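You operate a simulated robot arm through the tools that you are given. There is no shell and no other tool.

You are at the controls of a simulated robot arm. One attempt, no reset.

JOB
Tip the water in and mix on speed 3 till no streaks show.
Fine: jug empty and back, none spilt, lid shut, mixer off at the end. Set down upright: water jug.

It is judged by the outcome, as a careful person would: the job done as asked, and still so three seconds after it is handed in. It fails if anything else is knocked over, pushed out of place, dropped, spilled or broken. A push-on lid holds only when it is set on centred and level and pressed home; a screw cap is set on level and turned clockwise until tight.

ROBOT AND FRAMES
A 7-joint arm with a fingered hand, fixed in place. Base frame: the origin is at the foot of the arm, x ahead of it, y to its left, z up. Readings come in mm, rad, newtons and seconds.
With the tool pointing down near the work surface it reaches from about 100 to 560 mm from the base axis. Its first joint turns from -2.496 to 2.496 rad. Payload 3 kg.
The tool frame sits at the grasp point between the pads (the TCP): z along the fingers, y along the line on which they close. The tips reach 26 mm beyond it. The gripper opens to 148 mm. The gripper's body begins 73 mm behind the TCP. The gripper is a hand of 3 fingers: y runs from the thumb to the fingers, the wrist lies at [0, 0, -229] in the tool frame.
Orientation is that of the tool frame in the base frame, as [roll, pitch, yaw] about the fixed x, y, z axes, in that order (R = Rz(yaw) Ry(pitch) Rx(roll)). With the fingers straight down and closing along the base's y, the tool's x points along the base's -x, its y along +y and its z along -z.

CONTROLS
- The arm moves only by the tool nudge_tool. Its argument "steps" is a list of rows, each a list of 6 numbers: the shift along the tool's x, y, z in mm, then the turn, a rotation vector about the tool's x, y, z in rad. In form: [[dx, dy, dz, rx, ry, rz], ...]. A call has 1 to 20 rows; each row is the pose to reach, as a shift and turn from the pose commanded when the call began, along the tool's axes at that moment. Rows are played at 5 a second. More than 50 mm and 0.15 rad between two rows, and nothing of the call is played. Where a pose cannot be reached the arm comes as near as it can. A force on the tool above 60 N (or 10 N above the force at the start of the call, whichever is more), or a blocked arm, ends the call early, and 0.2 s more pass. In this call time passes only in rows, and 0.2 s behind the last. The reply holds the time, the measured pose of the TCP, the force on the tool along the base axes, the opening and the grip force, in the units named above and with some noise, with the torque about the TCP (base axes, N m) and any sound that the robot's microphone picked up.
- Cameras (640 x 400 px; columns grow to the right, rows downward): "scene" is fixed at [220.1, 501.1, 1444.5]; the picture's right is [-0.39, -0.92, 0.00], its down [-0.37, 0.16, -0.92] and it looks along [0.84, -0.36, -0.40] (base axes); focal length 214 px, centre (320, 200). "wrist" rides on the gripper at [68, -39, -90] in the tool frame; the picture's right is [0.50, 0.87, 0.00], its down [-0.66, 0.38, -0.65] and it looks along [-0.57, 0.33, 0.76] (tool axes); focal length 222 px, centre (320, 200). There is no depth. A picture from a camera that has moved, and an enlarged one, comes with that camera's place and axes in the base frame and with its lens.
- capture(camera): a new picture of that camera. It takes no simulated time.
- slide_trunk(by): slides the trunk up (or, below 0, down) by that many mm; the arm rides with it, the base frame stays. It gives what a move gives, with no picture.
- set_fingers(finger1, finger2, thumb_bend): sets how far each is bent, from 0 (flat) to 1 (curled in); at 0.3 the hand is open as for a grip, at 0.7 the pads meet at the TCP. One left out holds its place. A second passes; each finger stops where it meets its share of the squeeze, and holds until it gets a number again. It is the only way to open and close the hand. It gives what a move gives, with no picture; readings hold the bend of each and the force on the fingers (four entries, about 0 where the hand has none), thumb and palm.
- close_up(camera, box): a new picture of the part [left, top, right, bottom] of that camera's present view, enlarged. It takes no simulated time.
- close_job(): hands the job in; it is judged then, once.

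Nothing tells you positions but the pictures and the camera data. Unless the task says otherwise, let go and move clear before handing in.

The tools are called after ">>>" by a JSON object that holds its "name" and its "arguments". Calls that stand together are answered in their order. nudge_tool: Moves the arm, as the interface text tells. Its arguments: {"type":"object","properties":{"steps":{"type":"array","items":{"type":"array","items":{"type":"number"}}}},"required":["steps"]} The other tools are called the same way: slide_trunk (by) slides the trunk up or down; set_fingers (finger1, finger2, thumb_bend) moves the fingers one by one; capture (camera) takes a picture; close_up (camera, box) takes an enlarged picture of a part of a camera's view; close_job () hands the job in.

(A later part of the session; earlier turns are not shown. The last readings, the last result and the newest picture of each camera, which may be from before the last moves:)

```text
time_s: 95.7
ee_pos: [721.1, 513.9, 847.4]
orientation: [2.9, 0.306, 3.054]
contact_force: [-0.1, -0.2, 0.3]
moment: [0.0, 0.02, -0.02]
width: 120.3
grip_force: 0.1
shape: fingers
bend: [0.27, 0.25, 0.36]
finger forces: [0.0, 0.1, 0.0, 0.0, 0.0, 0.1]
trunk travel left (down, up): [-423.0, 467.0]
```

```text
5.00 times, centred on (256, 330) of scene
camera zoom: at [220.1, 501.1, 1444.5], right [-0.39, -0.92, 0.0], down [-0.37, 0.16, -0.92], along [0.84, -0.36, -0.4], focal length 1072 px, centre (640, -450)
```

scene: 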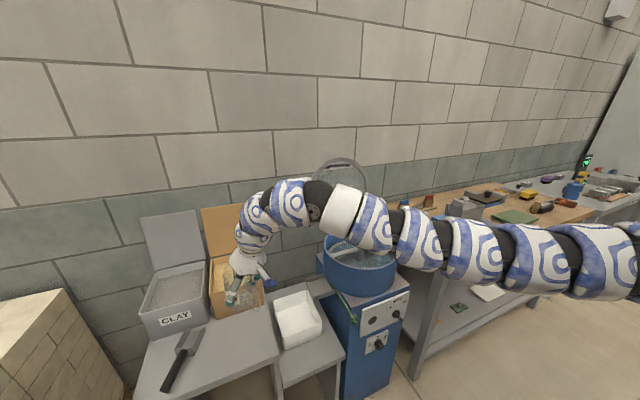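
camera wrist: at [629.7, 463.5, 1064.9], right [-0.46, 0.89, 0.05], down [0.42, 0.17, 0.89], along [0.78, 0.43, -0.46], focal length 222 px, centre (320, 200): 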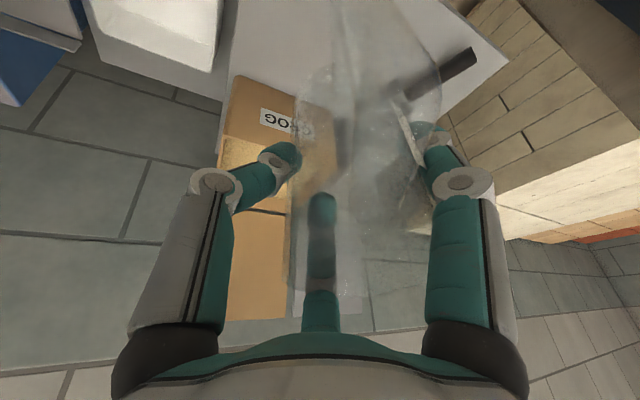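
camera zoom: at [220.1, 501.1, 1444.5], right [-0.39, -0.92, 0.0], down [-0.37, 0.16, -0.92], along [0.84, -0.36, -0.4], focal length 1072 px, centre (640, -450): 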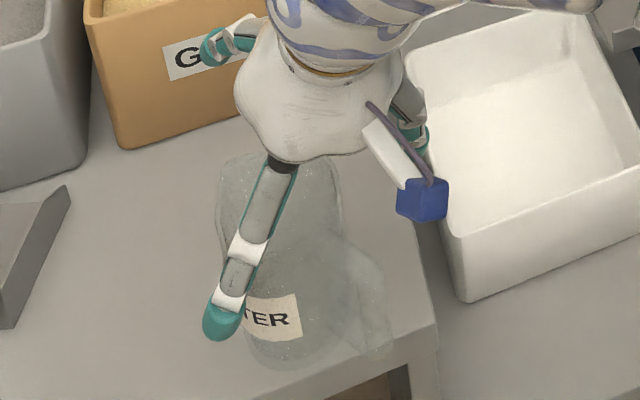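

>>> {"name": "slide_trunk", "arguments": {"by": 110}}

>>> {"name": "capture", "arguments": {"camera": "wrist"}}

>>> {"name": "close_up", "arguments": {"camera": "wrist", "box": [240, 0, 400, 150]}}

>>> {"name": "close_up", "arguments": {"camera": "scene", "box": [216, 290, 296, 370]}}

```text
time_s: 97.2
ee_pos: [721.2, 513.5, 959.2]
orientation: [2.902, 0.306, 3.051]
contact_force: [-0.3, -0.1, 0.3]
moment: [-0.02, -0.01, -0.01]
width: 120.3
grip_force: 0.1
shape: fingers
bend: [0.27, 0.25, 0.36]
finger forces: [0.1, 0.0, 0.1, 0.0, 0.1, 0.0]
trunk travel left (down, up): [-533.0, 357.0]
```

```text
taken
camera wrist: at [629.9, 462.7, 1014.0], right [-0.46, 0.89, 0.05], down [0.42, 0.17, 0.89], along [0.78, 0.43, -0.46], focal length 222 px, centre (320, 200)
```

wrist: 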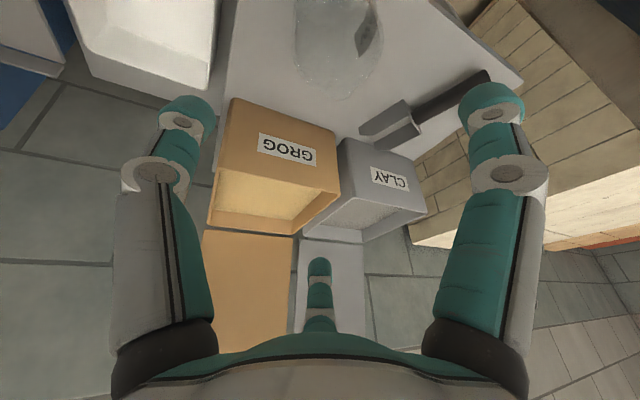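

```text
2.67 times, centred on (320, 75) of wrist
camera zoom: at [629.9, 462.7, 1014.0], right [-0.46, 0.89, 0.05], down [0.42, 0.17, 0.89], along [0.78, 0.43, -0.46], focal length 592 px, centre (320, 533)
```

zoom: 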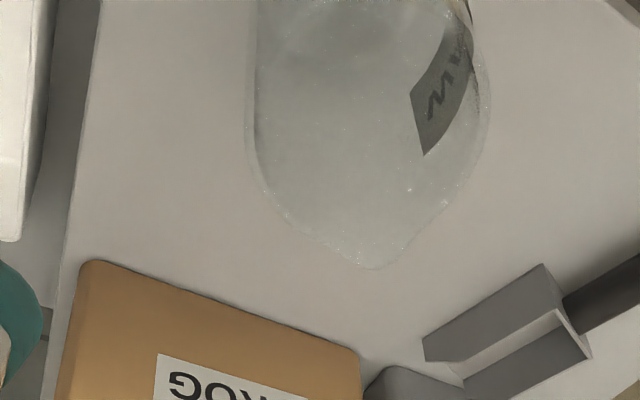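

```text
5.00 times, centred on (256, 330) of scene
camera zoom: at [220.1, 501.1, 1444.5], right [-0.39, -0.92, 0.0], down [-0.37, 0.16, -0.92], along [0.84, -0.36, -0.4], focal length 1072 px, centre (640, -450)
```

zoom: 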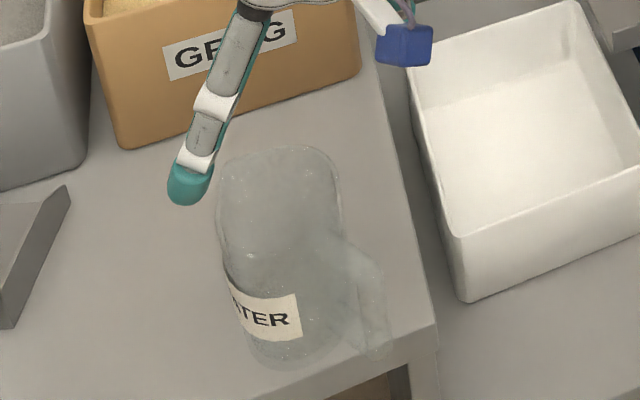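

The jug stands upright and empty, about 37 mm nearer the robot (−x) than where it began. I'll slide it back with a closed fist pushing +x on its body, beside the handle.

>>> {"name": "set_fingers", "arguments": {"finger1": 0.8, "finger2": 0.8, "thumb_bend": 0.8}}

>>> {"name": "nudge_tool", "arguments": {"steps": [[17.5, 6.8, -4, 0, 0, 0], [35, 13.6, -8, 0, 0, 0], [52.6, 20.5, -12, 0, 0, 0], [70.2, 27.3, -16, 0, 0, 0], [87.7, 34.1, -19.9, 0, 0, 0]]}}

>>> {"name": "slide_trunk", "arguments": {"by": -120}}

>>> {"name": "capture", "arguments": {"camera": "wrist"}}

>>> {"name": "close_up", "arguments": {"camera": "scene", "box": [206, 290, 296, 380]}}

```text
time_s: 98.2
ee_pos: [721.7, 513.7, 958.5]
orientation: [2.901, 0.307, 3.053]
contact_force: [0.6, -0.3, -0.9]
moment: [-0.01, 0.0, 0.05]
width: 1.7
grip_force: 0.1
shape: fingers
bend: [0.77, 0.76, 0.81]
finger forces: [0.0, 0.0, 0.1, 0.0, 0.0, 0.0]
trunk travel left (down, up): [-533.0, 357.0]
```

```text
time_s: 99.3
ee_pos: [631.0, 550.3, 958.9]
orientation: [2.901, 0.305, 3.052]
contact_force: [-0.3, 0.5, 0.6]
moment: [0.02, 0.02, 0.0]
width: 1.6
grip_force: 0.0
shape: fingers
bend: [0.77, 0.76, 0.82]
finger forces: [0.0, 0.0, 0.1, 0.0, 0.1, 0.0]
trunk travel left (down, up): [-533.0, 357.0]
```

```text
time_s: 100.8
ee_pos: [631.5, 549.6, 839.5]
orientation: [2.901, 0.304, 3.052]
contact_force: [0.8, 0.0, -0.4]
moment: [0.0, -0.03, -0.03]
width: 1.6
grip_force: 0.0
shape: fingers
bend: [0.77, 0.76, 0.82]
finger forces: [0.1, 0.0, 0.1, 0.0, 0.0, 0.1]
trunk travel left (down, up): [-413.0, 477.0]
```

```text
taken
camera wrist: at [539.8, 498.8, 894.1], right [-0.46, 0.89, 0.05], down [0.42, 0.17, 0.89], along [0.78, 0.43, -0.46], focal length 222 px, centre (320, 200)
```

wrist: 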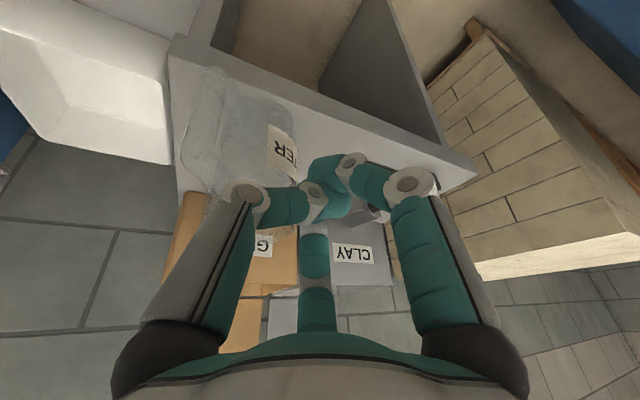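

```text
4.44 times, centred on (251, 335) of scene
camera zoom: at [220.1, 501.1, 1444.5], right [-0.39, -0.92, 0.0], down [-0.37, 0.16, -0.92], along [0.84, -0.36, -0.4], focal length 953 px, centre (627, -400)
```

zoom: 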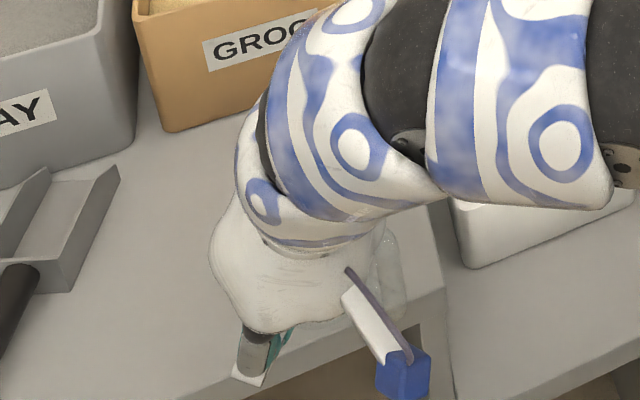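

The bent thumb would meet the handle from this side. I'll raise slightly and twist the hand about 63° so a gap between the fingers faces the handle.

>>> {"name": "slide_trunk", "arguments": {"by": 50}}

>>> {"name": "nudge_tool", "arguments": {"steps": [[0, 0, 0, 0, 0, 0.138], [0, 0, 0, 0, 0, 0.275], [0, 0, 0, 0, 0, 0.413], [0, 0, 0, 0, 0, 0.55], [0, 0, 0, 0, 0, 0.688], [0, 0, 0, 0, 0, 0.825], [0, 0, 0, 0, 0, 0.963], [0, 0, 0, 0, 0, 1.1]]}}

>>> {"name": "slide_trunk", "arguments": {"by": -70}}

>>> {"name": "capture", "arguments": {"camera": "wrist"}}

>>> {"name": "close_up", "arguments": {"camera": "scene", "box": [206, 290, 296, 380]}}

```text
time_s: 101.8
ee_pos: [631.0, 550.1, 888.4]
orientation: [2.901, 0.305, 3.053]
contact_force: [-0.3, -0.9, 0.8]
moment: [0.05, 0.02, -0.03]
width: 1.3
grip_force: 0.0
shape: fingers
bend: [0.77, 0.76, 0.82]
finger forces: [0.0, 0.0, 0.0, 0.1, 0.1, 0.0]
trunk travel left (down, up): [-463.0, 427.0]
```

```text
time_s: 103.6
ee_pos: [630.9, 550.1, 888.8]
orientation: [2.762, -0.068, 2.002]
contact_force: [-0.6, 0.6, 0.7]
moment: [-0.03, -0.05, 0.04]
width: 1.7
grip_force: 0.0
shape: fingers
bend: [0.77, 0.76, 0.82]
finger forces: [0.0, 0.1, 0.0, 0.0, 0.0, 0.1]
trunk travel left (down, up): [-463.0, 427.0]
```

```text
time_s: 104.7
ee_pos: [631.2, 548.6, 818.9]
orientation: [2.761, -0.067, 2.003]
contact_force: [1.0, -0.1, -0.4]
moment: [-0.01, -0.01, -0.01]
width: 1.5
grip_force: 0.1
shape: fingers
bend: [0.77, 0.76, 0.82]
finger forces: [0.0, 0.0, 0.0, 0.0, 0.1, 0.1]
trunk travel left (down, up): [-393.0, 497.0]
```

```text
taken
camera wrist: at [543.1, 577.7, 893.3], right [0.53, 0.77, 0.35], down [0.39, -0.59, 0.7], along [0.75, -0.23, -0.62], focal length 222 px, centre (320, 200)
```

wrist: 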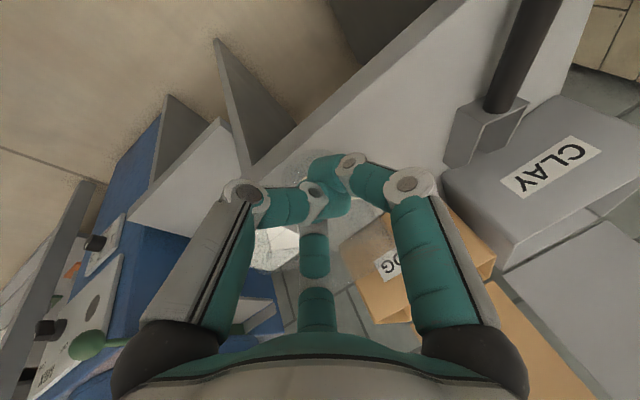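

```text
4.44 times, centred on (251, 335) of scene
camera zoom: at [220.1, 501.1, 1444.5], right [-0.39, -0.92, 0.0], down [-0.37, 0.16, -0.92], along [0.84, -0.36, -0.4], focal length 953 px, centre (627, -400)
```

zoom: 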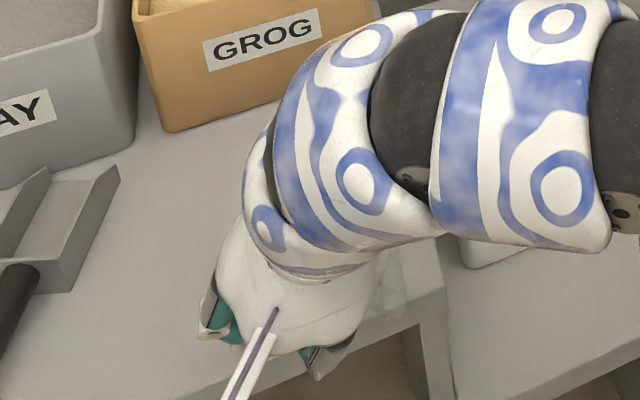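

The knuckle would contact too high, so I'll use one extended finger to push low on the wall instead. First I'll back away to the side.

>>> {"name": "nudge_tool", "arguments": {"steps": [[16, -10.4, -3, 0, 0, 0], [32, -20.8, -6, 0, 0, 0], [48, -31.3, -9, 0, 0, 0], [63.8, -41.7, -12, 0, 0, 0]]}}

>>> {"name": "set_fingers", "arguments": {"finger2": 0.3}}

>>> {"name": "slide_trunk", "arguments": {"by": -38}}

>>> {"name": "capture", "arguments": {"camera": "wrist"}}

>>> {"name": "close_up", "arguments": {"camera": "scene", "box": [206, 290, 296, 380]}}

```text
time_s: 105.7
ee_pos: [564.3, 588.5, 818.0]
orientation: [2.762, -0.066, 2.001]
contact_force: [-0.2, -0.4, -0.4]
moment: [0.0, -0.02, -0.02]
width: 1.2
grip_force: 0.1
shape: fingers
bend: [0.77, 0.76, 0.82]
finger forces: [0.0, 0.1, 0.1, 0.0, 0.0, 0.1]
trunk travel left (down, up): [-393.0, 497.0]
```

```text
time_s: 106.7
ee_pos: [565.9, 589.0, 820.1]
orientation: [2.761, -0.067, 2.002]
contact_force: [0.3, 0.2, -0.9]
moment: [0.01, 0.0, 0.0]
width: 1.3
grip_force: 0.1
shape: fingers
bend: [0.77, 0.3, 0.82]
finger forces: [0.0, 0.0, 0.1, 0.0, 0.0, 0.0]
trunk travel left (down, up): [-393.0, 497.0]
```

```text
time_s: 107.5
ee_pos: [566.1, 588.4, 781.2]
orientation: [2.758, -0.066, 2.003]
contact_force: [0.5, 0.4, -0.1]
moment: [0.0, 0.0, -0.02]
width: 1.3
grip_force: 0.0
shape: fingers
bend: [0.77, 0.3, 0.82]
finger forces: [0.1, 0.1, 0.0, 0.1, 0.0, 0.1]
trunk travel left (down, up): [-355.0, 535.0]
```

```text
taken
camera wrist: at [477.7, 617.1, 855.8], right [0.53, 0.77, 0.35], down [0.39, -0.59, 0.7], along [0.75, -0.23, -0.62], focal length 222 px, centre (320, 200)
```

wrist: 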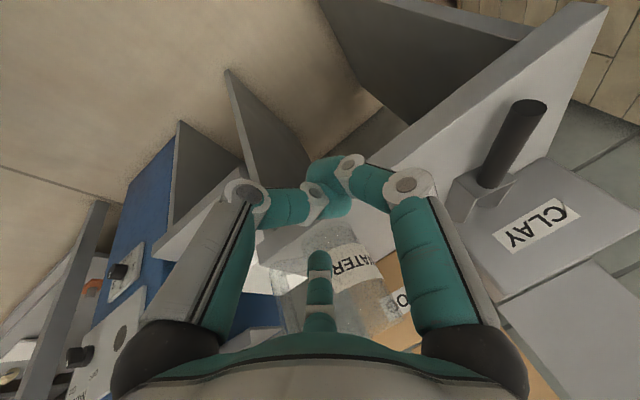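

```text
4.44 times, centred on (251, 335) of scene
camera zoom: at [220.1, 501.1, 1444.5], right [-0.39, -0.92, 0.0], down [-0.37, 0.16, -0.92], along [0.84, -0.36, -0.4], focal length 953 px, centre (627, -400)
```

zoom: 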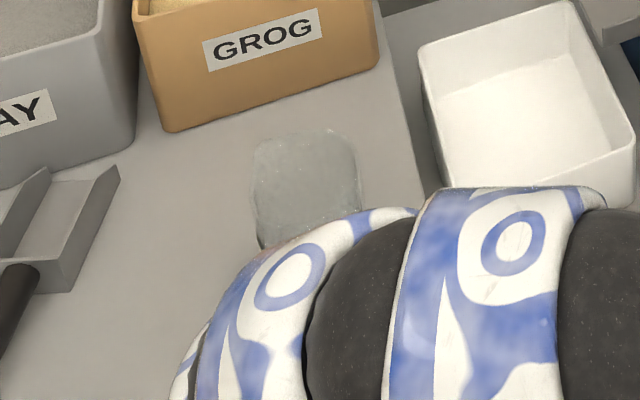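

The extended finger is aimed at the label, clear of the handle. I'll push +x slowly.

>>> {"name": "nudge_tool", "arguments": {"steps": [[-2.1, 4.3, 1.6, 0, 0, 0], [-4.2, 8.5, 3.1, 0, 0, 0], [-6.3, 12.8, 4.7, 0, 0, 0], [-8.4, 17.1, 6.2, 0, 0, 0], [-10.5, 21.3, 7.8, 0, 0, 0], [-12.5, 25.6, 9.3, 0, 0, 0], [-14.6, 29.9, 10.9, 0, 0, 0]]}}

>>> {"name": "close_up", "arguments": {"camera": "wrist", "box": [230, 180, 430, 340]}}

>>> {"name": "close_up", "arguments": {"camera": "scene", "box": [206, 290, 296, 380]}}

```text
time_s: 109.1
ee_pos: [601.9, 588.7, 781.4]
orientation: [2.758, -0.068, 2.003]
contact_force: [-0.1, 0.1, -0.9]
moment: [0.02, 0.0, -0.01]
width: 1.0
grip_force: 0.0
shape: fingers
bend: [0.77, 0.3, 0.82]
finger forces: [0.1, 0.0, 0.0, 0.0, 0.1, 0.1]
trunk travel left (down, up): [-355.0, 535.0]
```

```text
2.50 times, centred on (330, 260) of wrist
camera zoom: at [512.8, 617.3, 855.6], right [0.53, 0.77, 0.35], down [0.39, -0.59, 0.7], along [0.75, -0.23, -0.62], focal length 555 px, centre (295, 50)
```

zoom: 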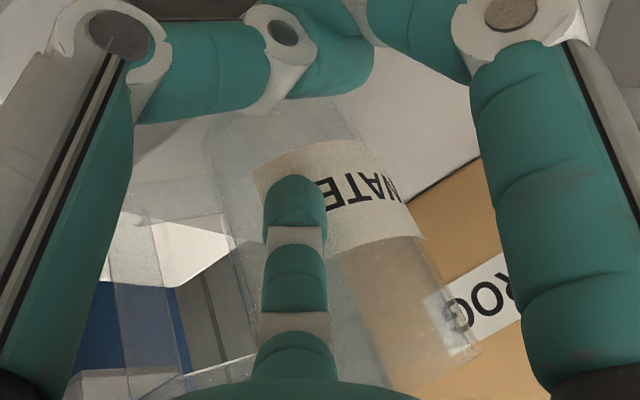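

```text
4.44 times, centred on (251, 335) of scene
camera zoom: at [220.1, 501.1, 1444.5], right [-0.39, -0.92, 0.0], down [-0.37, 0.16, -0.92], along [0.84, -0.36, -0.4], focal length 953 px, centre (627, -400)
```

zoom: 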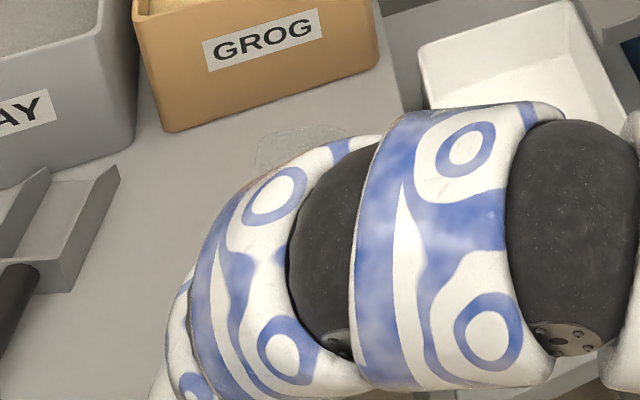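

>>> {"name": "nudge_tool", "arguments": {"steps": [[-2.1, 4.3, 1.6, 0, 0, 0], [-4.2, 8.5, 3.1, 0, 0, 0], [-6.3, 12.8, 4.7, 0, 0, 0], [-8.4, 17.1, 6.2, 0, 0, 0]]}}

>>> {"name": "close_up", "arguments": {"camera": "wrist", "box": [230, 180, 430, 340]}}

>>> {"name": "close_up", "arguments": {"camera": "scene", "box": [206, 290, 296, 380]}}

```text
time_s: 110.1
ee_pos: [621.4, 589.8, 780.9]
orientation: [2.761, -0.066, 2.001]
contact_force: [-1.4, 0.1, -0.3]
moment: [0.02, 0.01, -0.01]
width: 1.1
grip_force: 0.2
shape: fingers
bend: [0.77, 0.3, 0.82]
finger forces: [0.1, 0.3, 0.0, 0.0, 0.0, 0.1]
trunk travel left (down, up): [-355.0, 535.0]
```

```text
2.50 times, centred on (330, 260) of wrist
camera zoom: at [532.2, 617.9, 854.9], right [0.53, 0.77, 0.35], down [0.39, -0.59, 0.7], along [0.75, -0.23, -0.62], focal length 555 px, centre (295, 50)
```

zoom: 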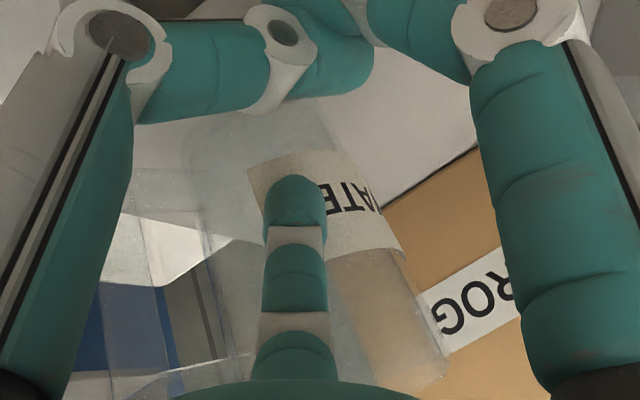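

```text
4.44 times, centred on (251, 335) of scene
camera zoom: at [220.1, 501.1, 1444.5], right [-0.39, -0.92, 0.0], down [-0.37, 0.16, -0.92], along [0.84, -0.36, -0.4], focal length 953 px, centre (627, -400)
```

zoom: 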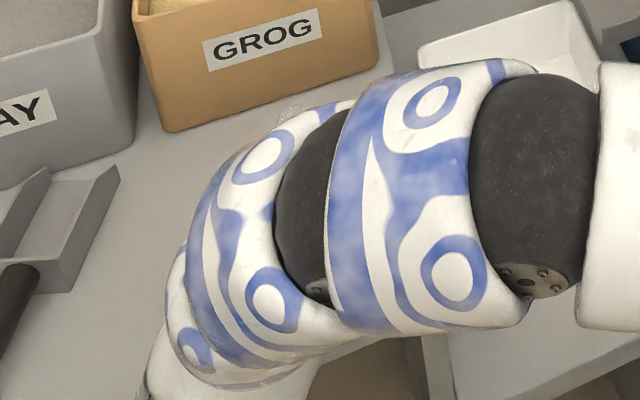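

>>> {"name": "nudge_tool", "arguments": {"steps": [[-2.1, 4.3, 1.6, 0, 0, 0], [-4.2, 8.5, 3.1, 0, 0, 0]]}}

>>> {"name": "nudge_tool", "arguments": {"steps": [[6, -12, -4.5, 0, 0, 0], [14, -28, -10.5, 0, 0, 0], [24, -48, -18, 0, 0, 0]]}}

>>> {"name": "slide_trunk", "arguments": {"by": 150}}

>>> {"name": "capture", "arguments": {"camera": "wrist"}}

>>> {"name": "capture", "arguments": {"camera": "scene"}}

```text
time_s: 110.7
ee_pos: [631.0, 588.2, 780.8]
orientation: [2.761, -0.066, 2.002]
contact_force: [0.5, -0.2, -0.4]
moment: [0.0, -0.02, 0.01]
width: 1.3
grip_force: 0.0
shape: fingers
bend: [0.77, 0.3, 0.82]
finger forces: [0.0, 0.0, 0.1, 0.0, 0.0, 0.1]
trunk travel left (down, up): [-355.0, 535.0]
```

```text
time_s: 111.5
ee_pos: [575.1, 587.7, 780.0]
orientation: [2.758, -0.068, 2.002]
contact_force: [0.3, 0.1, 0.7]
moment: [0.03, 0.01, -0.05]
width: 1.3
grip_force: 0.0
shape: fingers
bend: [0.77, 0.3, 0.82]
finger forces: [0.0, 0.1, 0.1, 0.0, 0.0, 0.0]
trunk travel left (down, up): [-355.0, 535.0]
```

```text
time_s: 113.2
ee_pos: [575.1, 588.9, 929.9]
orientation: [2.762, -0.067, 2.002]
contact_force: [0.8, 0.3, -0.2]
moment: [-0.03, 0.01, 0.02]
width: 0.9
grip_force: 0.1
shape: fingers
bend: [0.77, 0.3, 0.82]
finger forces: [0.1, 0.1, 0.0, 0.0, 0.1, 0.0]
trunk travel left (down, up): [-505.0, 385.0]
```

```text
taken
camera wrist: at [486.1, 616.3, 1005.2], right [0.53, 0.77, 0.35], down [0.39, -0.59, 0.7], along [0.75, -0.23, -0.62], focal length 222 px, centre (320, 200)
```

wrist: 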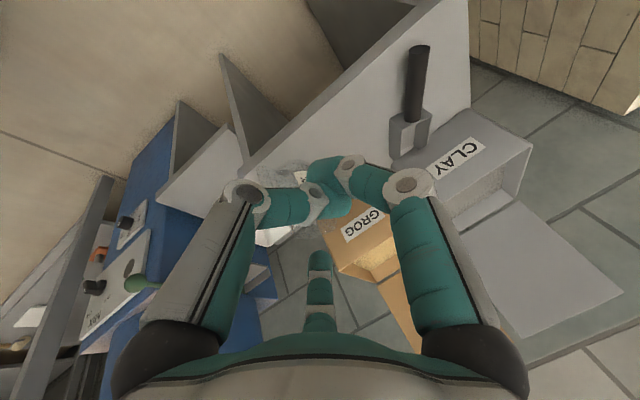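

```text
taken
```

scene: 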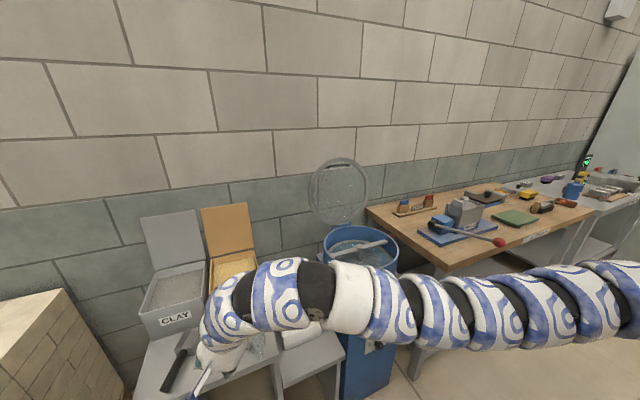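

The jug has been pushed back. Next is the lid, and I need to measure its pose, so I'll raise the arm and move in front of the mixer with the camera looking at it.

>>> {"name": "slide_trunk", "arguments": {"by": 150}}

>>> {"name": "nudge_tool", "arguments": {"steps": [[-24.2, -9.2, -10.2, -0.0176, -0.0329, -0.0439], [-48.3, -18.4, -20.3, -0.0351, -0.0658, -0.0878], [-72.5, -27.7, -30.5, -0.0527, -0.0986, -0.1316], [-96.7, -36.9, -40.7, -0.0703, -0.1315, -0.1755], [-120.8, -46.1, -50.8, -0.0878, -0.1644, -0.2194], [-145, -55.3, -61, -0.1054, -0.1973, -0.2633], [-169.2, -64.5, -71.1, -0.1229, -0.2301, -0.3071], [-193.4, -73.8, -81.3, -0.1405, -0.263, -0.351], [-217.5, -83, -91.5, -0.1581, -0.2959, -0.3949], [-241.7, -92.2, -101.6, -0.1756, -0.3288, -0.4388], [-265.9, -101.4, -111.8, -0.1932, -0.3616, -0.4826], [-290, -110.6, -122, -0.2108, -0.3945, -0.5265], [-314.2, -119.8, -132.1, -0.2283, -0.4274, -0.5704], [-338.4, -129.1, -142.3, -0.2459, -0.4603, -0.6143], [-362.5, -138.3, -152.4, -0.2634, -0.4931, -0.6581], [-386.7, -147.5, -162.6, -0.281, -0.526, -0.702]]}}

>>> {"name": "capture", "arguments": {"camera": "wrist"}}

>>> {"name": "capture", "arguments": {"camera": "scene"}}

>>> {"name": "close_up", "arguments": {"camera": "scene", "box": [206, 290, 296, 380]}}

```text
time_s: 115.0
ee_pos: [574.4, 588.3, 1081.4]
orientation: [2.761, -0.066, 2.002]
contact_force: [0.1, 0.8, -0.5]
moment: [0.02, 0.0, -0.01]
width: 1.3
grip_force: 0.1
shape: fingers
bend: [0.77, 0.3, 0.82]
finger forces: [0.0, 0.0, 0.0, 0.1, 0.0, 0.1]
trunk travel left (down, up): [-655.0, 235.0]
```

```text
time_s: 118.4
ee_pos: [556.3, 149.4, 1151.2]
orientation: [2.607, 0.726, 2.412]
contact_force: [-0.5, -1.1, 1.2]
moment: [0.03, 0.0, 0.02]
width: 1.6
grip_force: 0.1
shape: fingers
bend: [0.77, 0.3, 0.82]
finger forces: [0.0, 0.0, 0.1, 0.0, 0.1, 0.1]
trunk travel left (down, up): [-655.0, 235.0]
```

```text
taken
camera wrist: at [438.6, 149.8, 1150.5], right [0.0, 1.0, 0.0], down [-0.01, 0.0, 1.0], along [1.0, 0.0, 0.01], focal length 222 px, centre (320, 200)
```

wrist: 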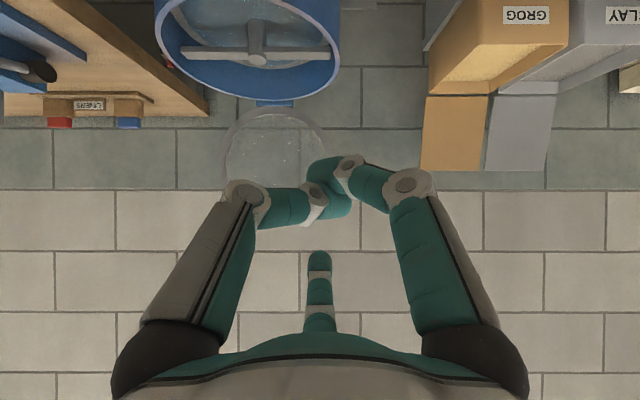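

```text
taken
```

scene: 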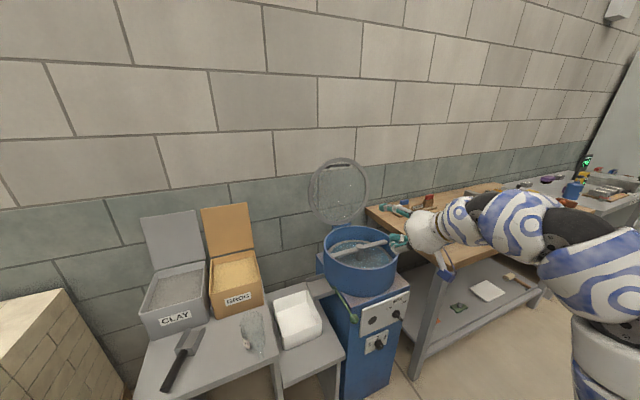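

```text
4.44 times, centred on (251, 335) of scene
camera zoom: at [220.1, 501.1, 1444.5], right [-0.39, -0.92, 0.0], down [-0.37, 0.16, -0.92], along [0.84, -0.36, -0.4], focal length 953 px, centre (627, -400)
```

zoom: 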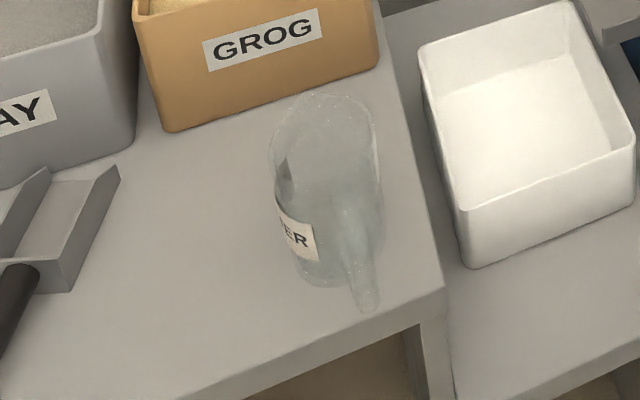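

>>> {"name": "close_up", "arguments": {"camera": "wrist", "box": [200, 80, 360, 200]}}

>>> {"name": "set_fingers", "arguments": {"finger1": 0.3, "finger2": 0.3, "thumb_bend": 0.3}}

>>> {"name": "close_up", "arguments": {"camera": "wrist", "box": [200, 80, 360, 250]}}

>>> {"name": "close_up", "arguments": {"camera": "scene", "box": [296, 140, 396, 240]}}

```text
3.33 times, centred on (280, 140) of wrist
camera zoom: at [438.6, 149.8, 1150.5], right [0.0, 1.0, 0.0], down [-0.01, 0.0, 1.0], along [1.0, 0.0, 0.01], focal length 740 px, centre (453, 400)
```

zoom: 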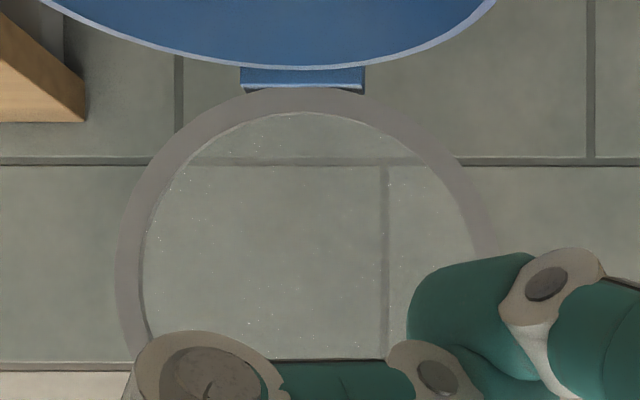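

```text
time_s: 119.4
ee_pos: [556.9, 148.6, 1150.2]
orientation: [2.605, 0.728, 2.411]
contact_force: [0.3, 0.8, -0.8]
moment: [0.02, 0.01, 0.0]
width: 126.8
grip_force: 0.1
shape: fingers
bend: [0.3, 0.3, 0.3]
finger forces: [0.0, 0.0, 0.0, 0.0, 0.0, 0.0]
trunk travel left (down, up): [-655.0, 235.0]
```

```text
2.35 times, centred on (280, 165) of wrist
camera zoom: at [439.9, 149.3, 1150.2], right [0.0, 1.0, 0.0], down [-0.01, 0.0, 1.0], along [1.0, 0.0, 0.01], focal length 523 px, centre (414, 282)
```

zoom: 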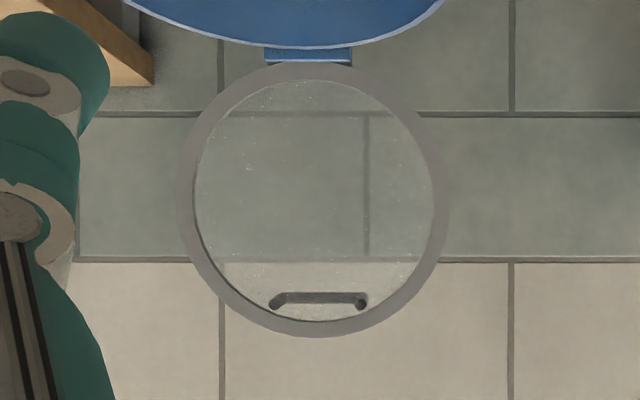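

```text
4.00 times, centred on (346, 190) of scene
camera zoom: at [220.1, 501.1, 1444.5], right [-0.39, -0.92, 0.0], down [-0.37, 0.16, -0.92], along [0.84, -0.36, -0.4], focal length 858 px, centre (216, 240)
```

zoom: 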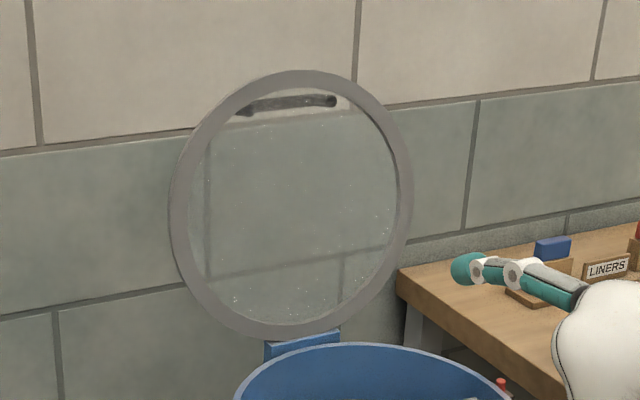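

The lid leans back about 12°: bottom edge at x≈1030, top edge near (1098, 30, 1226). It's a long reach, so I'll orient the hand level with finger 1 on top and test how far I can extend above the lid.

>>> {"name": "nudge_tool", "arguments": {"steps": [[-12.4, -1.4, -1.7, -0.0524, 0, 0.1246], [-24.8, -2.8, -3.3, -0.1048, 0, 0.2493], [-37.2, -4.3, -5, -0.1571, 0, 0.3739], [-49.6, -5.7, -6.6, -0.2095, 0, 0.4985], [-62, -7.1, -8.3, -0.2619, 0, 0.6231], [-74.4, -8.5, -9.9, -0.3143, 0, 0.7478], [-86.8, -9.9, -11.6, -0.3666, 0, 0.8724], [-99.3, -11.4, -13.2, -0.419, 0, 0.997], [-111.7, -12.8, -14.9, -0.4714, 0, 1.1216], [-124.1, -14.2, -16.5, -0.5238, 0, 1.2463], [-136.5, -15.6, -18.2, -0.5761, 0, 1.3709], [-148.9, -17, -19.8, -0.6285, 0, 1.4955], [-161.3, -18.4, -21.5, -0.6809, 0, 1.6201], [-173.7, -19.9, -23.1, -0.7333, 0, 1.7448], [-186.1, -21.3, -24.8, -0.7856, 0, 1.8694], [-198.5, -22.7, -26.4, -0.838, 0, 1.994]]}}

>>> {"name": "capture", "arguments": {"camera": "wrist"}}

>>> {"name": "capture", "arguments": {"camera": "scene"}}

```text
time_s: 122.8
ee_pos: [674.4, 53.7, 1233.2]
orientation: [1.578, -1.049, 1.554]
contact_force: [1.6, -0.5, -0.1]
moment: [0.01, -0.01, 0.15]
width: 127.0
grip_force: 0.1
shape: fingers
bend: [0.3, 0.3, 0.3]
finger forces: [0.0, 0.1, 0.0, 0.1, 0.1, 0.0]
out of reach, approached as far as the arm can: row 1, 2, 3, 4, 5, 6, 7, 8, 9, 10, 11, 12, 13, 14, 15, 16
trunk travel left (down, up): [-655.0, 235.0]
```

```text
taken
camera wrist: at [585.2, 122.3, 1273.5], right [0.0, -0.5, 0.87], down [-0.66, -0.65, -0.38], along [0.75, -0.57, -0.33], focal length 222 px, centre (320, 200)
```

wrist: 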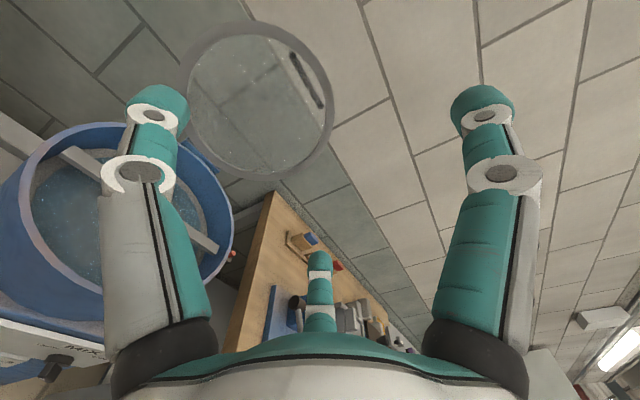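

```text
taken
```

scene: 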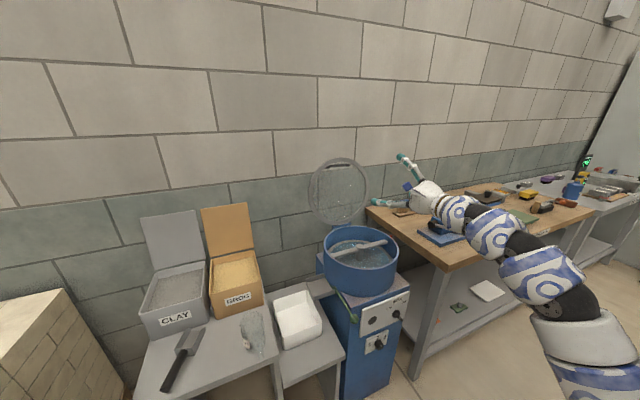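

Orientation reached. I'll rise above lid height and extend along +x to find the true reach.

>>> {"name": "nudge_tool", "arguments": {"steps": [[20, 20, 20, 0, 0, 0], [42, 42, 45, 0, 0, 0], [63.4, 64.3, 70, 0, 0, 0], [63.4, 64.3, 110, 0, 0, 0], [63.4, 64.3, 150, 0, 0, 0], [63.4, 64.3, 190, 0, 0, 0], [63.4, 64.3, 230, 0, 0, 0], [63.4, 64.3, 270, 0, 0, 0], [63.4, 64.3, 310, 0, 0, 0], [63.4, 64.3, 350, 0, 0, 0], [63.4, 64.3, 380, 0, 0, 0]]}}

>>> {"name": "capture", "arguments": {"camera": "wrist"}}

>>> {"name": "capture", "arguments": {"camera": "scene"}}

```text
time_s: 125.2
ee_pos: [1053.3, 35.4, 1321.4]
orientation: [1.574, -1.045, 1.566]
contact_force: [-0.4, 1.0, 0.7]
moment: [-0.03, -0.04, -0.01]
width: 127.2
grip_force: 0.0
shape: fingers
bend: [0.3, 0.3, 0.3]
finger forces: [0.0, 0.0, 0.0, 0.0, 0.0, 0.1]
out of reach, approached as far as the arm can: row 1
trunk travel left (down, up): [-655.0, 235.0]
```

```text
taken
camera wrist: at [964.0, 104.4, 1361.1], right [0.0, -0.5, 0.87], down [-0.66, -0.66, -0.38], along [0.76, -0.57, -0.33], focal length 222 px, centre (320, 200)
```

wrist: 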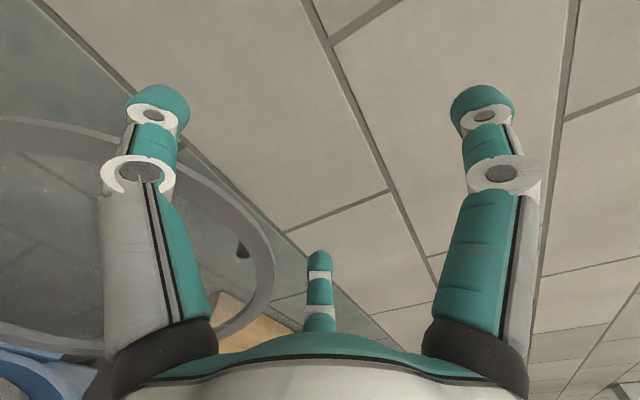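

```text
taken
```

scene: 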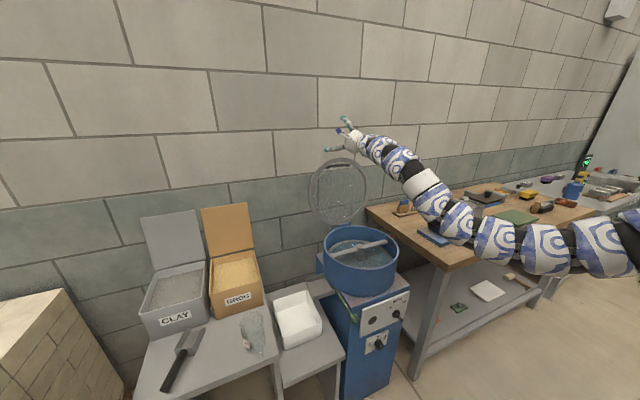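

Good news: extended level, the arm reaches x>1050 comfortably, so I can hook a finger over the lid's top edge. I'll see how compactly the other two digits fold.

>>> {"name": "set_fingers", "arguments": {"finger1": 0.3, "finger2": 1.0, "thumb_bend": 1.0}}

>>> {"name": "capture", "arguments": {"camera": "wrist"}}

>>> {"name": "close_up", "arguments": {"camera": "scene", "box": [300, 90, 420, 210]}}

```text
time_s: 126.2
ee_pos: [1051.7, 36.8, 1322.3]
orientation: [1.574, -1.048, 1.57]
contact_force: [0.6, 1.2, 0.1]
moment: [0.01, 0.01, 0.01]
width: 64.5
grip_force: 0.0
shape: fingers
bend: [0.3, 0.95, 0.91]
finger forces: [0.0, 0.0, 0.0, 0.0, 0.0, 0.1]
trunk travel left (down, up): [-655.0, 235.0]
```

```text
taken
camera wrist: at [962.9, 104.7, 1361.6], right [0.0, -0.5, 0.87], down [-0.65, -0.66, -0.38], along [0.76, -0.57, -0.33], focal length 222 px, centre (320, 200)
```

wrist: 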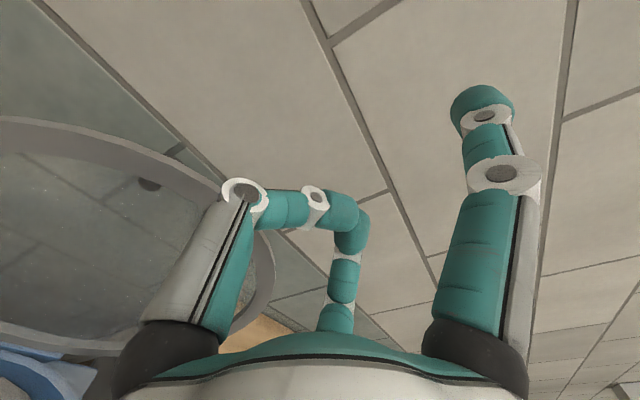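

```text
3.33 times, centred on (360, 150) of scene
camera zoom: at [220.1, 501.1, 1444.5], right [-0.39, -0.92, 0.0], down [-0.37, 0.16, -0.92], along [0.84, -0.36, -0.4], focal length 715 px, centre (187, 367)
```

zoom: 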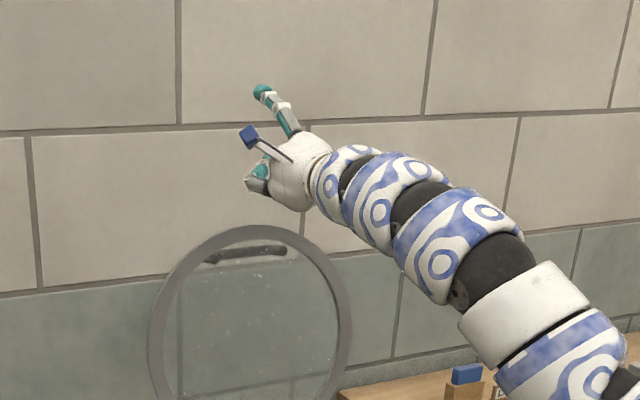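

The folded digits still stick out ~20 mm, so I'll pitch the hand 45° down. Finger 1 then reaches over and behind the edge while the folded digits stay in front. I'll test that pose above the lid first.

>>> {"name": "nudge_tool", "arguments": {"steps": [[-3.8, -0.8, -5.3, 0.0655, -0.1133, 0], [-7.5, -1.6, -10.7, 0.131, -0.2267, 0], [-11.3, -2.5, -16, 0.1965, -0.34, 0], [-15.1, -3.3, -21.3, 0.262, -0.4533, 0], [-18.8, -4.1, -26.7, 0.3275, -0.5667, 0], [-22.6, -4.9, -32, 0.393, -0.68, 0]]}}

>>> {"name": "nudge_tool", "arguments": {"steps": [[0, 0, 0, 0, 0, 0]]}}

>>> {"name": "capture", "arguments": {"camera": "wrist"}}

>>> {"name": "close_up", "arguments": {"camera": "scene", "box": [290, 90, 430, 230]}}

```text
time_s: 127.6
ee_pos: [1017.3, 28.8, 1298.0]
orientation: [2.682, -0.654, 0.681]
contact_force: [0.3, -0.7, 0.1]
moment: [0.0, -0.03, -0.01]
width: 64.5
grip_force: 0.1
shape: fingers
bend: [0.3, 0.95, 0.91]
finger forces: [0.0, 0.0, 0.1, 0.1, 0.0, 0.0]
trunk travel left (down, up): [-655.0, 235.0]
```

```text
time_s: 128.0
ee_pos: [1018.4, 29.5, 1298.3]
orientation: [2.68, -0.655, 0.684]
contact_force: [-0.1, -0.3, -0.9]
moment: [-0.01, -0.02, -0.02]
width: 64.3
grip_force: 0.0
shape: fingers
bend: [0.3, 0.95, 0.91]
finger forces: [0.0, 0.0, 0.0, 0.1, 0.1, 0.0]
trunk travel left (down, up): [-655.0, 235.0]
```

```text
taken
camera wrist: at [983.8, 97.0, 1390.9], right [0.61, -0.5, 0.61], down [-0.73, -0.66, 0.2], along [0.3, -0.57, -0.77], focal length 222 px, centre (320, 200)
```

wrist: 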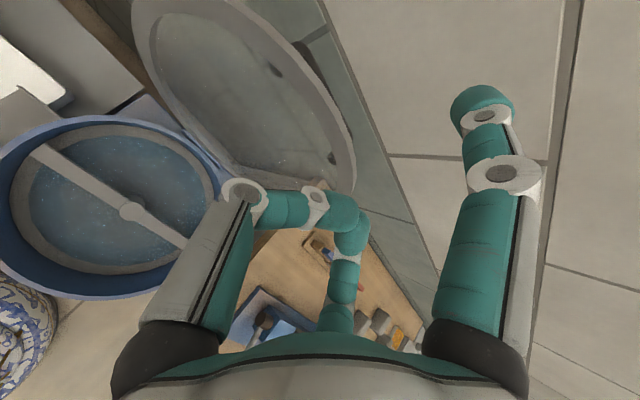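

```text
2.86 times, centred on (360, 160) of scene
camera zoom: at [220.1, 501.1, 1444.5], right [-0.39, -0.92, 0.0], down [-0.37, 0.16, -0.92], along [0.84, -0.36, -0.4], focal length 613 px, centre (206, 314)
```

zoom: 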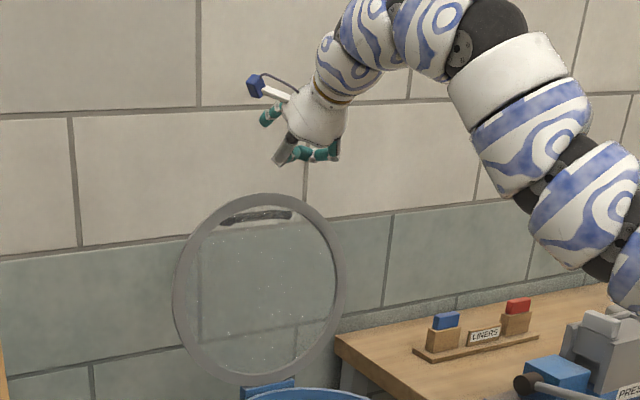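

I have a good view. Over the top now: move forward above the edge, then straight down so finger 1 sits just behind it.

>>> {"name": "nudge_tool", "arguments": {"steps": [[-0.8, -0.5, 17, 0, 0, 0], [-1.6, -1, 34, 0, 0, 0], [-2.4, -1.4, 51, 0, 0, 0], [-11, -6.4, 61, 0, 0, 0], [-20, -11.6, 71.4, 0, 0, 0]]}}

>>> {"name": "capture", "arguments": {"camera": "wrist"}}

>>> {"name": "close_up", "arguments": {"camera": "scene", "box": [310, 130, 390, 210]}}

```text
time_s: 129.2
ee_pos: [1052.8, 28.1, 1230.7]
orientation: [2.679, -0.655, 0.684]
contact_force: [0.1, -0.5, 0.0]
moment: [0.01, 0.04, 0.0]
width: 64.5
grip_force: 0.0
shape: fingers
bend: [0.3, 0.95, 0.91]
finger forces: [0.1, 0.0, 0.0, 0.1, 0.0, 0.1]
trunk travel left (down, up): [-655.0, 235.0]
```

```text
taken
camera wrist: at [1018.6, 96.5, 1323.1], right [0.61, -0.5, 0.61], down [-0.73, -0.65, 0.2], along [0.3, -0.57, -0.77], focal length 222 px, centre (320, 200)
```

wrist: 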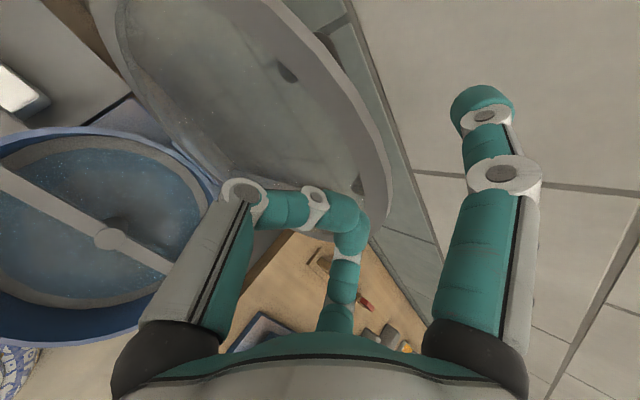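

```text
5.00 times, centred on (350, 170) of scene
camera zoom: at [220.1, 501.1, 1444.5], right [-0.39, -0.92, 0.0], down [-0.37, 0.16, -0.92], along [0.84, -0.36, -0.4], focal length 1072 px, centre (170, 350)
```

zoom: 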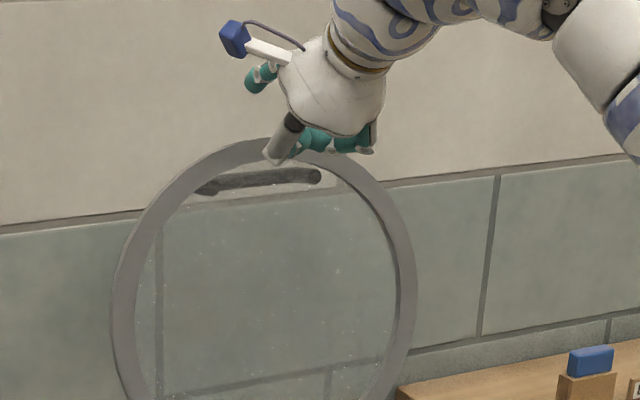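

>>> {"name": "close_up", "arguments": {"camera": "wrist", "box": [260, 20, 420, 240]}}

```text
1.82 times, centred on (340, 130) of wrist
camera zoom: at [1018.6, 96.5, 1323.1], right [0.61, -0.5, 0.61], down [-0.73, -0.65, 0.2], along [0.3, -0.57, -0.77], focal length 404 px, centre (284, 327)
```

zoom: 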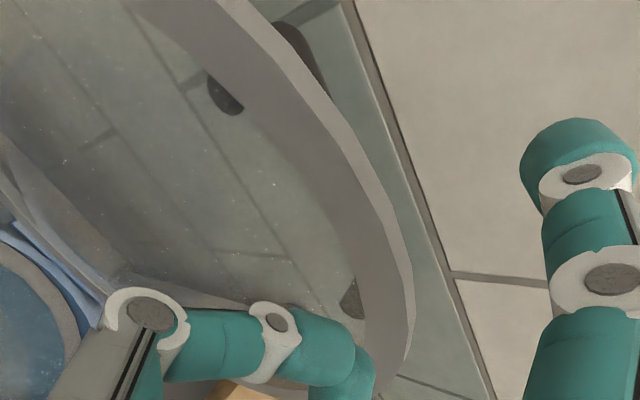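

>>> {"name": "nudge_tool", "arguments": {"steps": [[-3, -2, 11, 0, 0, 0], [-8.5, -5, 16, 0, 0, 0], [-13, -7.7, 20, 0, 0, 0]]}}

>>> {"name": "close_up", "arguments": {"camera": "wrist", "box": [260, 20, 560, 240]}}

```text
time_s: 130.0
ee_pos: [1058.1, 27.8, 1207.8]
orientation: [2.677, -0.658, 0.684]
contact_force: [-0.6, -0.7, 0.3]
moment: [0.01, -0.01, 0.0]
width: 64.4
grip_force: 0.0
shape: fingers
bend: [0.3, 0.95, 0.91]
finger forces: [0.0, 0.0, 0.0, 0.1, 0.0, 0.1]
trunk travel left (down, up): [-655.0, 235.0]
```

```text
1.82 times, centred on (410, 130) of wrist
camera zoom: at [1022.6, 95.9, 1300.4], right [0.61, -0.5, 0.61], down [-0.73, -0.65, 0.2], along [0.3, -0.57, -0.77], focal length 404 px, centre (156, 327)
```

zoom: 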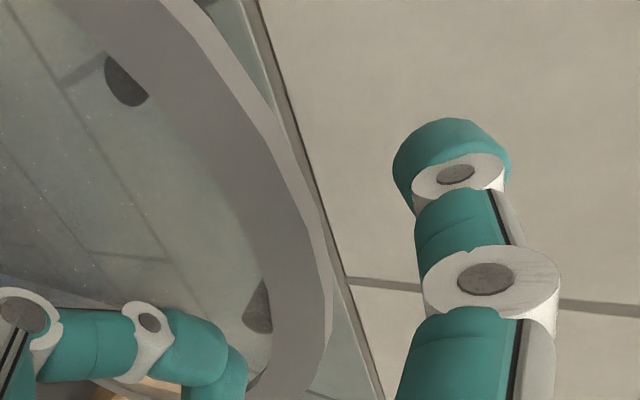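

>>> {"name": "nudge_tool", "arguments": {"steps": [[-5, -2.9, 5.7, 0, 0, 0], [-10, -5.8, 11.3, 0, 0, 0], [-14.7, -8.5, 17, 0, 0, 0]]}}

>>> {"name": "close_up", "arguments": {"camera": "wrist", "box": [260, 20, 560, 240]}}

>>> {"name": "close_up", "arguments": {"camera": "scene", "box": [310, 130, 390, 210]}}

```text
time_s: 130.8
ee_pos: [1057.1, 28.7, 1182.8]
orientation: [2.678, -0.658, 0.683]
contact_force: [-0.2, -0.1, -0.5]
moment: [0.04, -0.02, 0.02]
width: 64.6
grip_force: 0.0
shape: fingers
bend: [0.3, 0.95, 0.91]
finger forces: [0.1, 0.1, 0.1, 0.0, 0.0, 0.1]
trunk travel left (down, up): [-655.0, 235.0]
```

```text
1.82 times, centred on (410, 130) of wrist
camera zoom: at [1021.8, 96.9, 1275.2], right [0.61, -0.5, 0.61], down [-0.73, -0.66, 0.2], along [0.3, -0.57, -0.77], focal length 404 px, centre (156, 327)
```

zoom: 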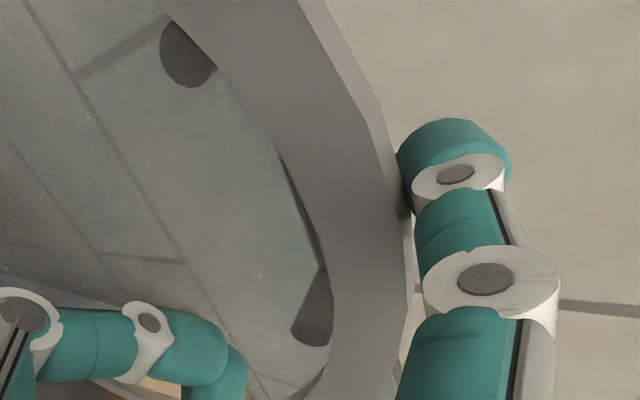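

```text
5.00 times, centred on (350, 170) of scene
camera zoom: at [220.1, 501.1, 1444.5], right [-0.39, -0.92, 0.0], down [-0.37, 0.16, -0.92], along [0.84, -0.36, -0.4], focal length 1072 px, centre (170, 350)
```

zoom: 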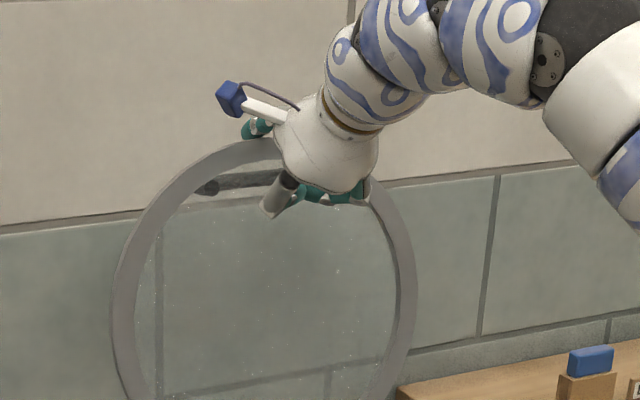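

Finger 1 is now right behind the edge. I'll curl it to hook.

>>> {"name": "set_fingers", "arguments": {"finger1": 0.5}}

>>> {"name": "close_up", "arguments": {"camera": "wrist", "box": [260, 20, 560, 240]}}

>>> {"name": "close_up", "arguments": {"camera": "scene", "box": [310, 130, 390, 210]}}

```text
time_s: 131.8
ee_pos: [1056.7, 28.7, 1184.9]
orientation: [2.677, -0.66, 0.687]
contact_force: [3.1, 1.5, 16.1]
moment: [-0.06, -0.63, 0.04]
width: 56.1
grip_force: 6.2
shape: fingers
bend: [0.35, 0.95, 0.91]
finger forces: [12.3, 0.1, 0.1, 0.0, 0.0, 0.1]
trunk travel left (down, up): [-655.0, 235.0]
```

```text
1.82 times, centred on (410, 130) of wrist
camera zoom: at [1020.7, 96.8, 1277.2], right [0.61, -0.5, 0.61], down [-0.73, -0.66, 0.19], along [0.3, -0.57, -0.77], focal length 404 px, centre (156, 327)
```

zoom: 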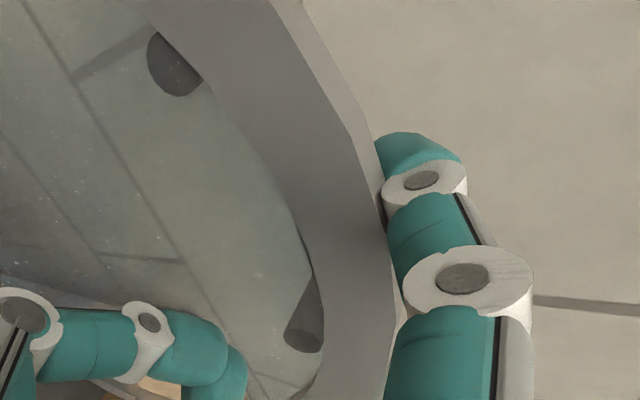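

```text
5.00 times, centred on (350, 170) of scene
camera zoom: at [220.1, 501.1, 1444.5], right [-0.39, -0.92, 0.0], down [-0.37, 0.16, -0.92], along [0.84, -0.36, -0.4], focal length 1072 px, centre (170, 350)
```

zoom: 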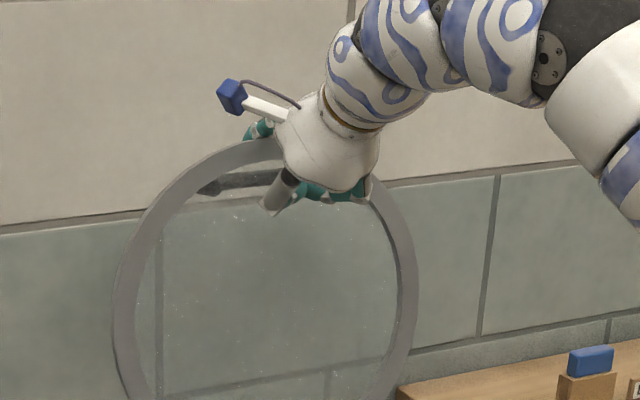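

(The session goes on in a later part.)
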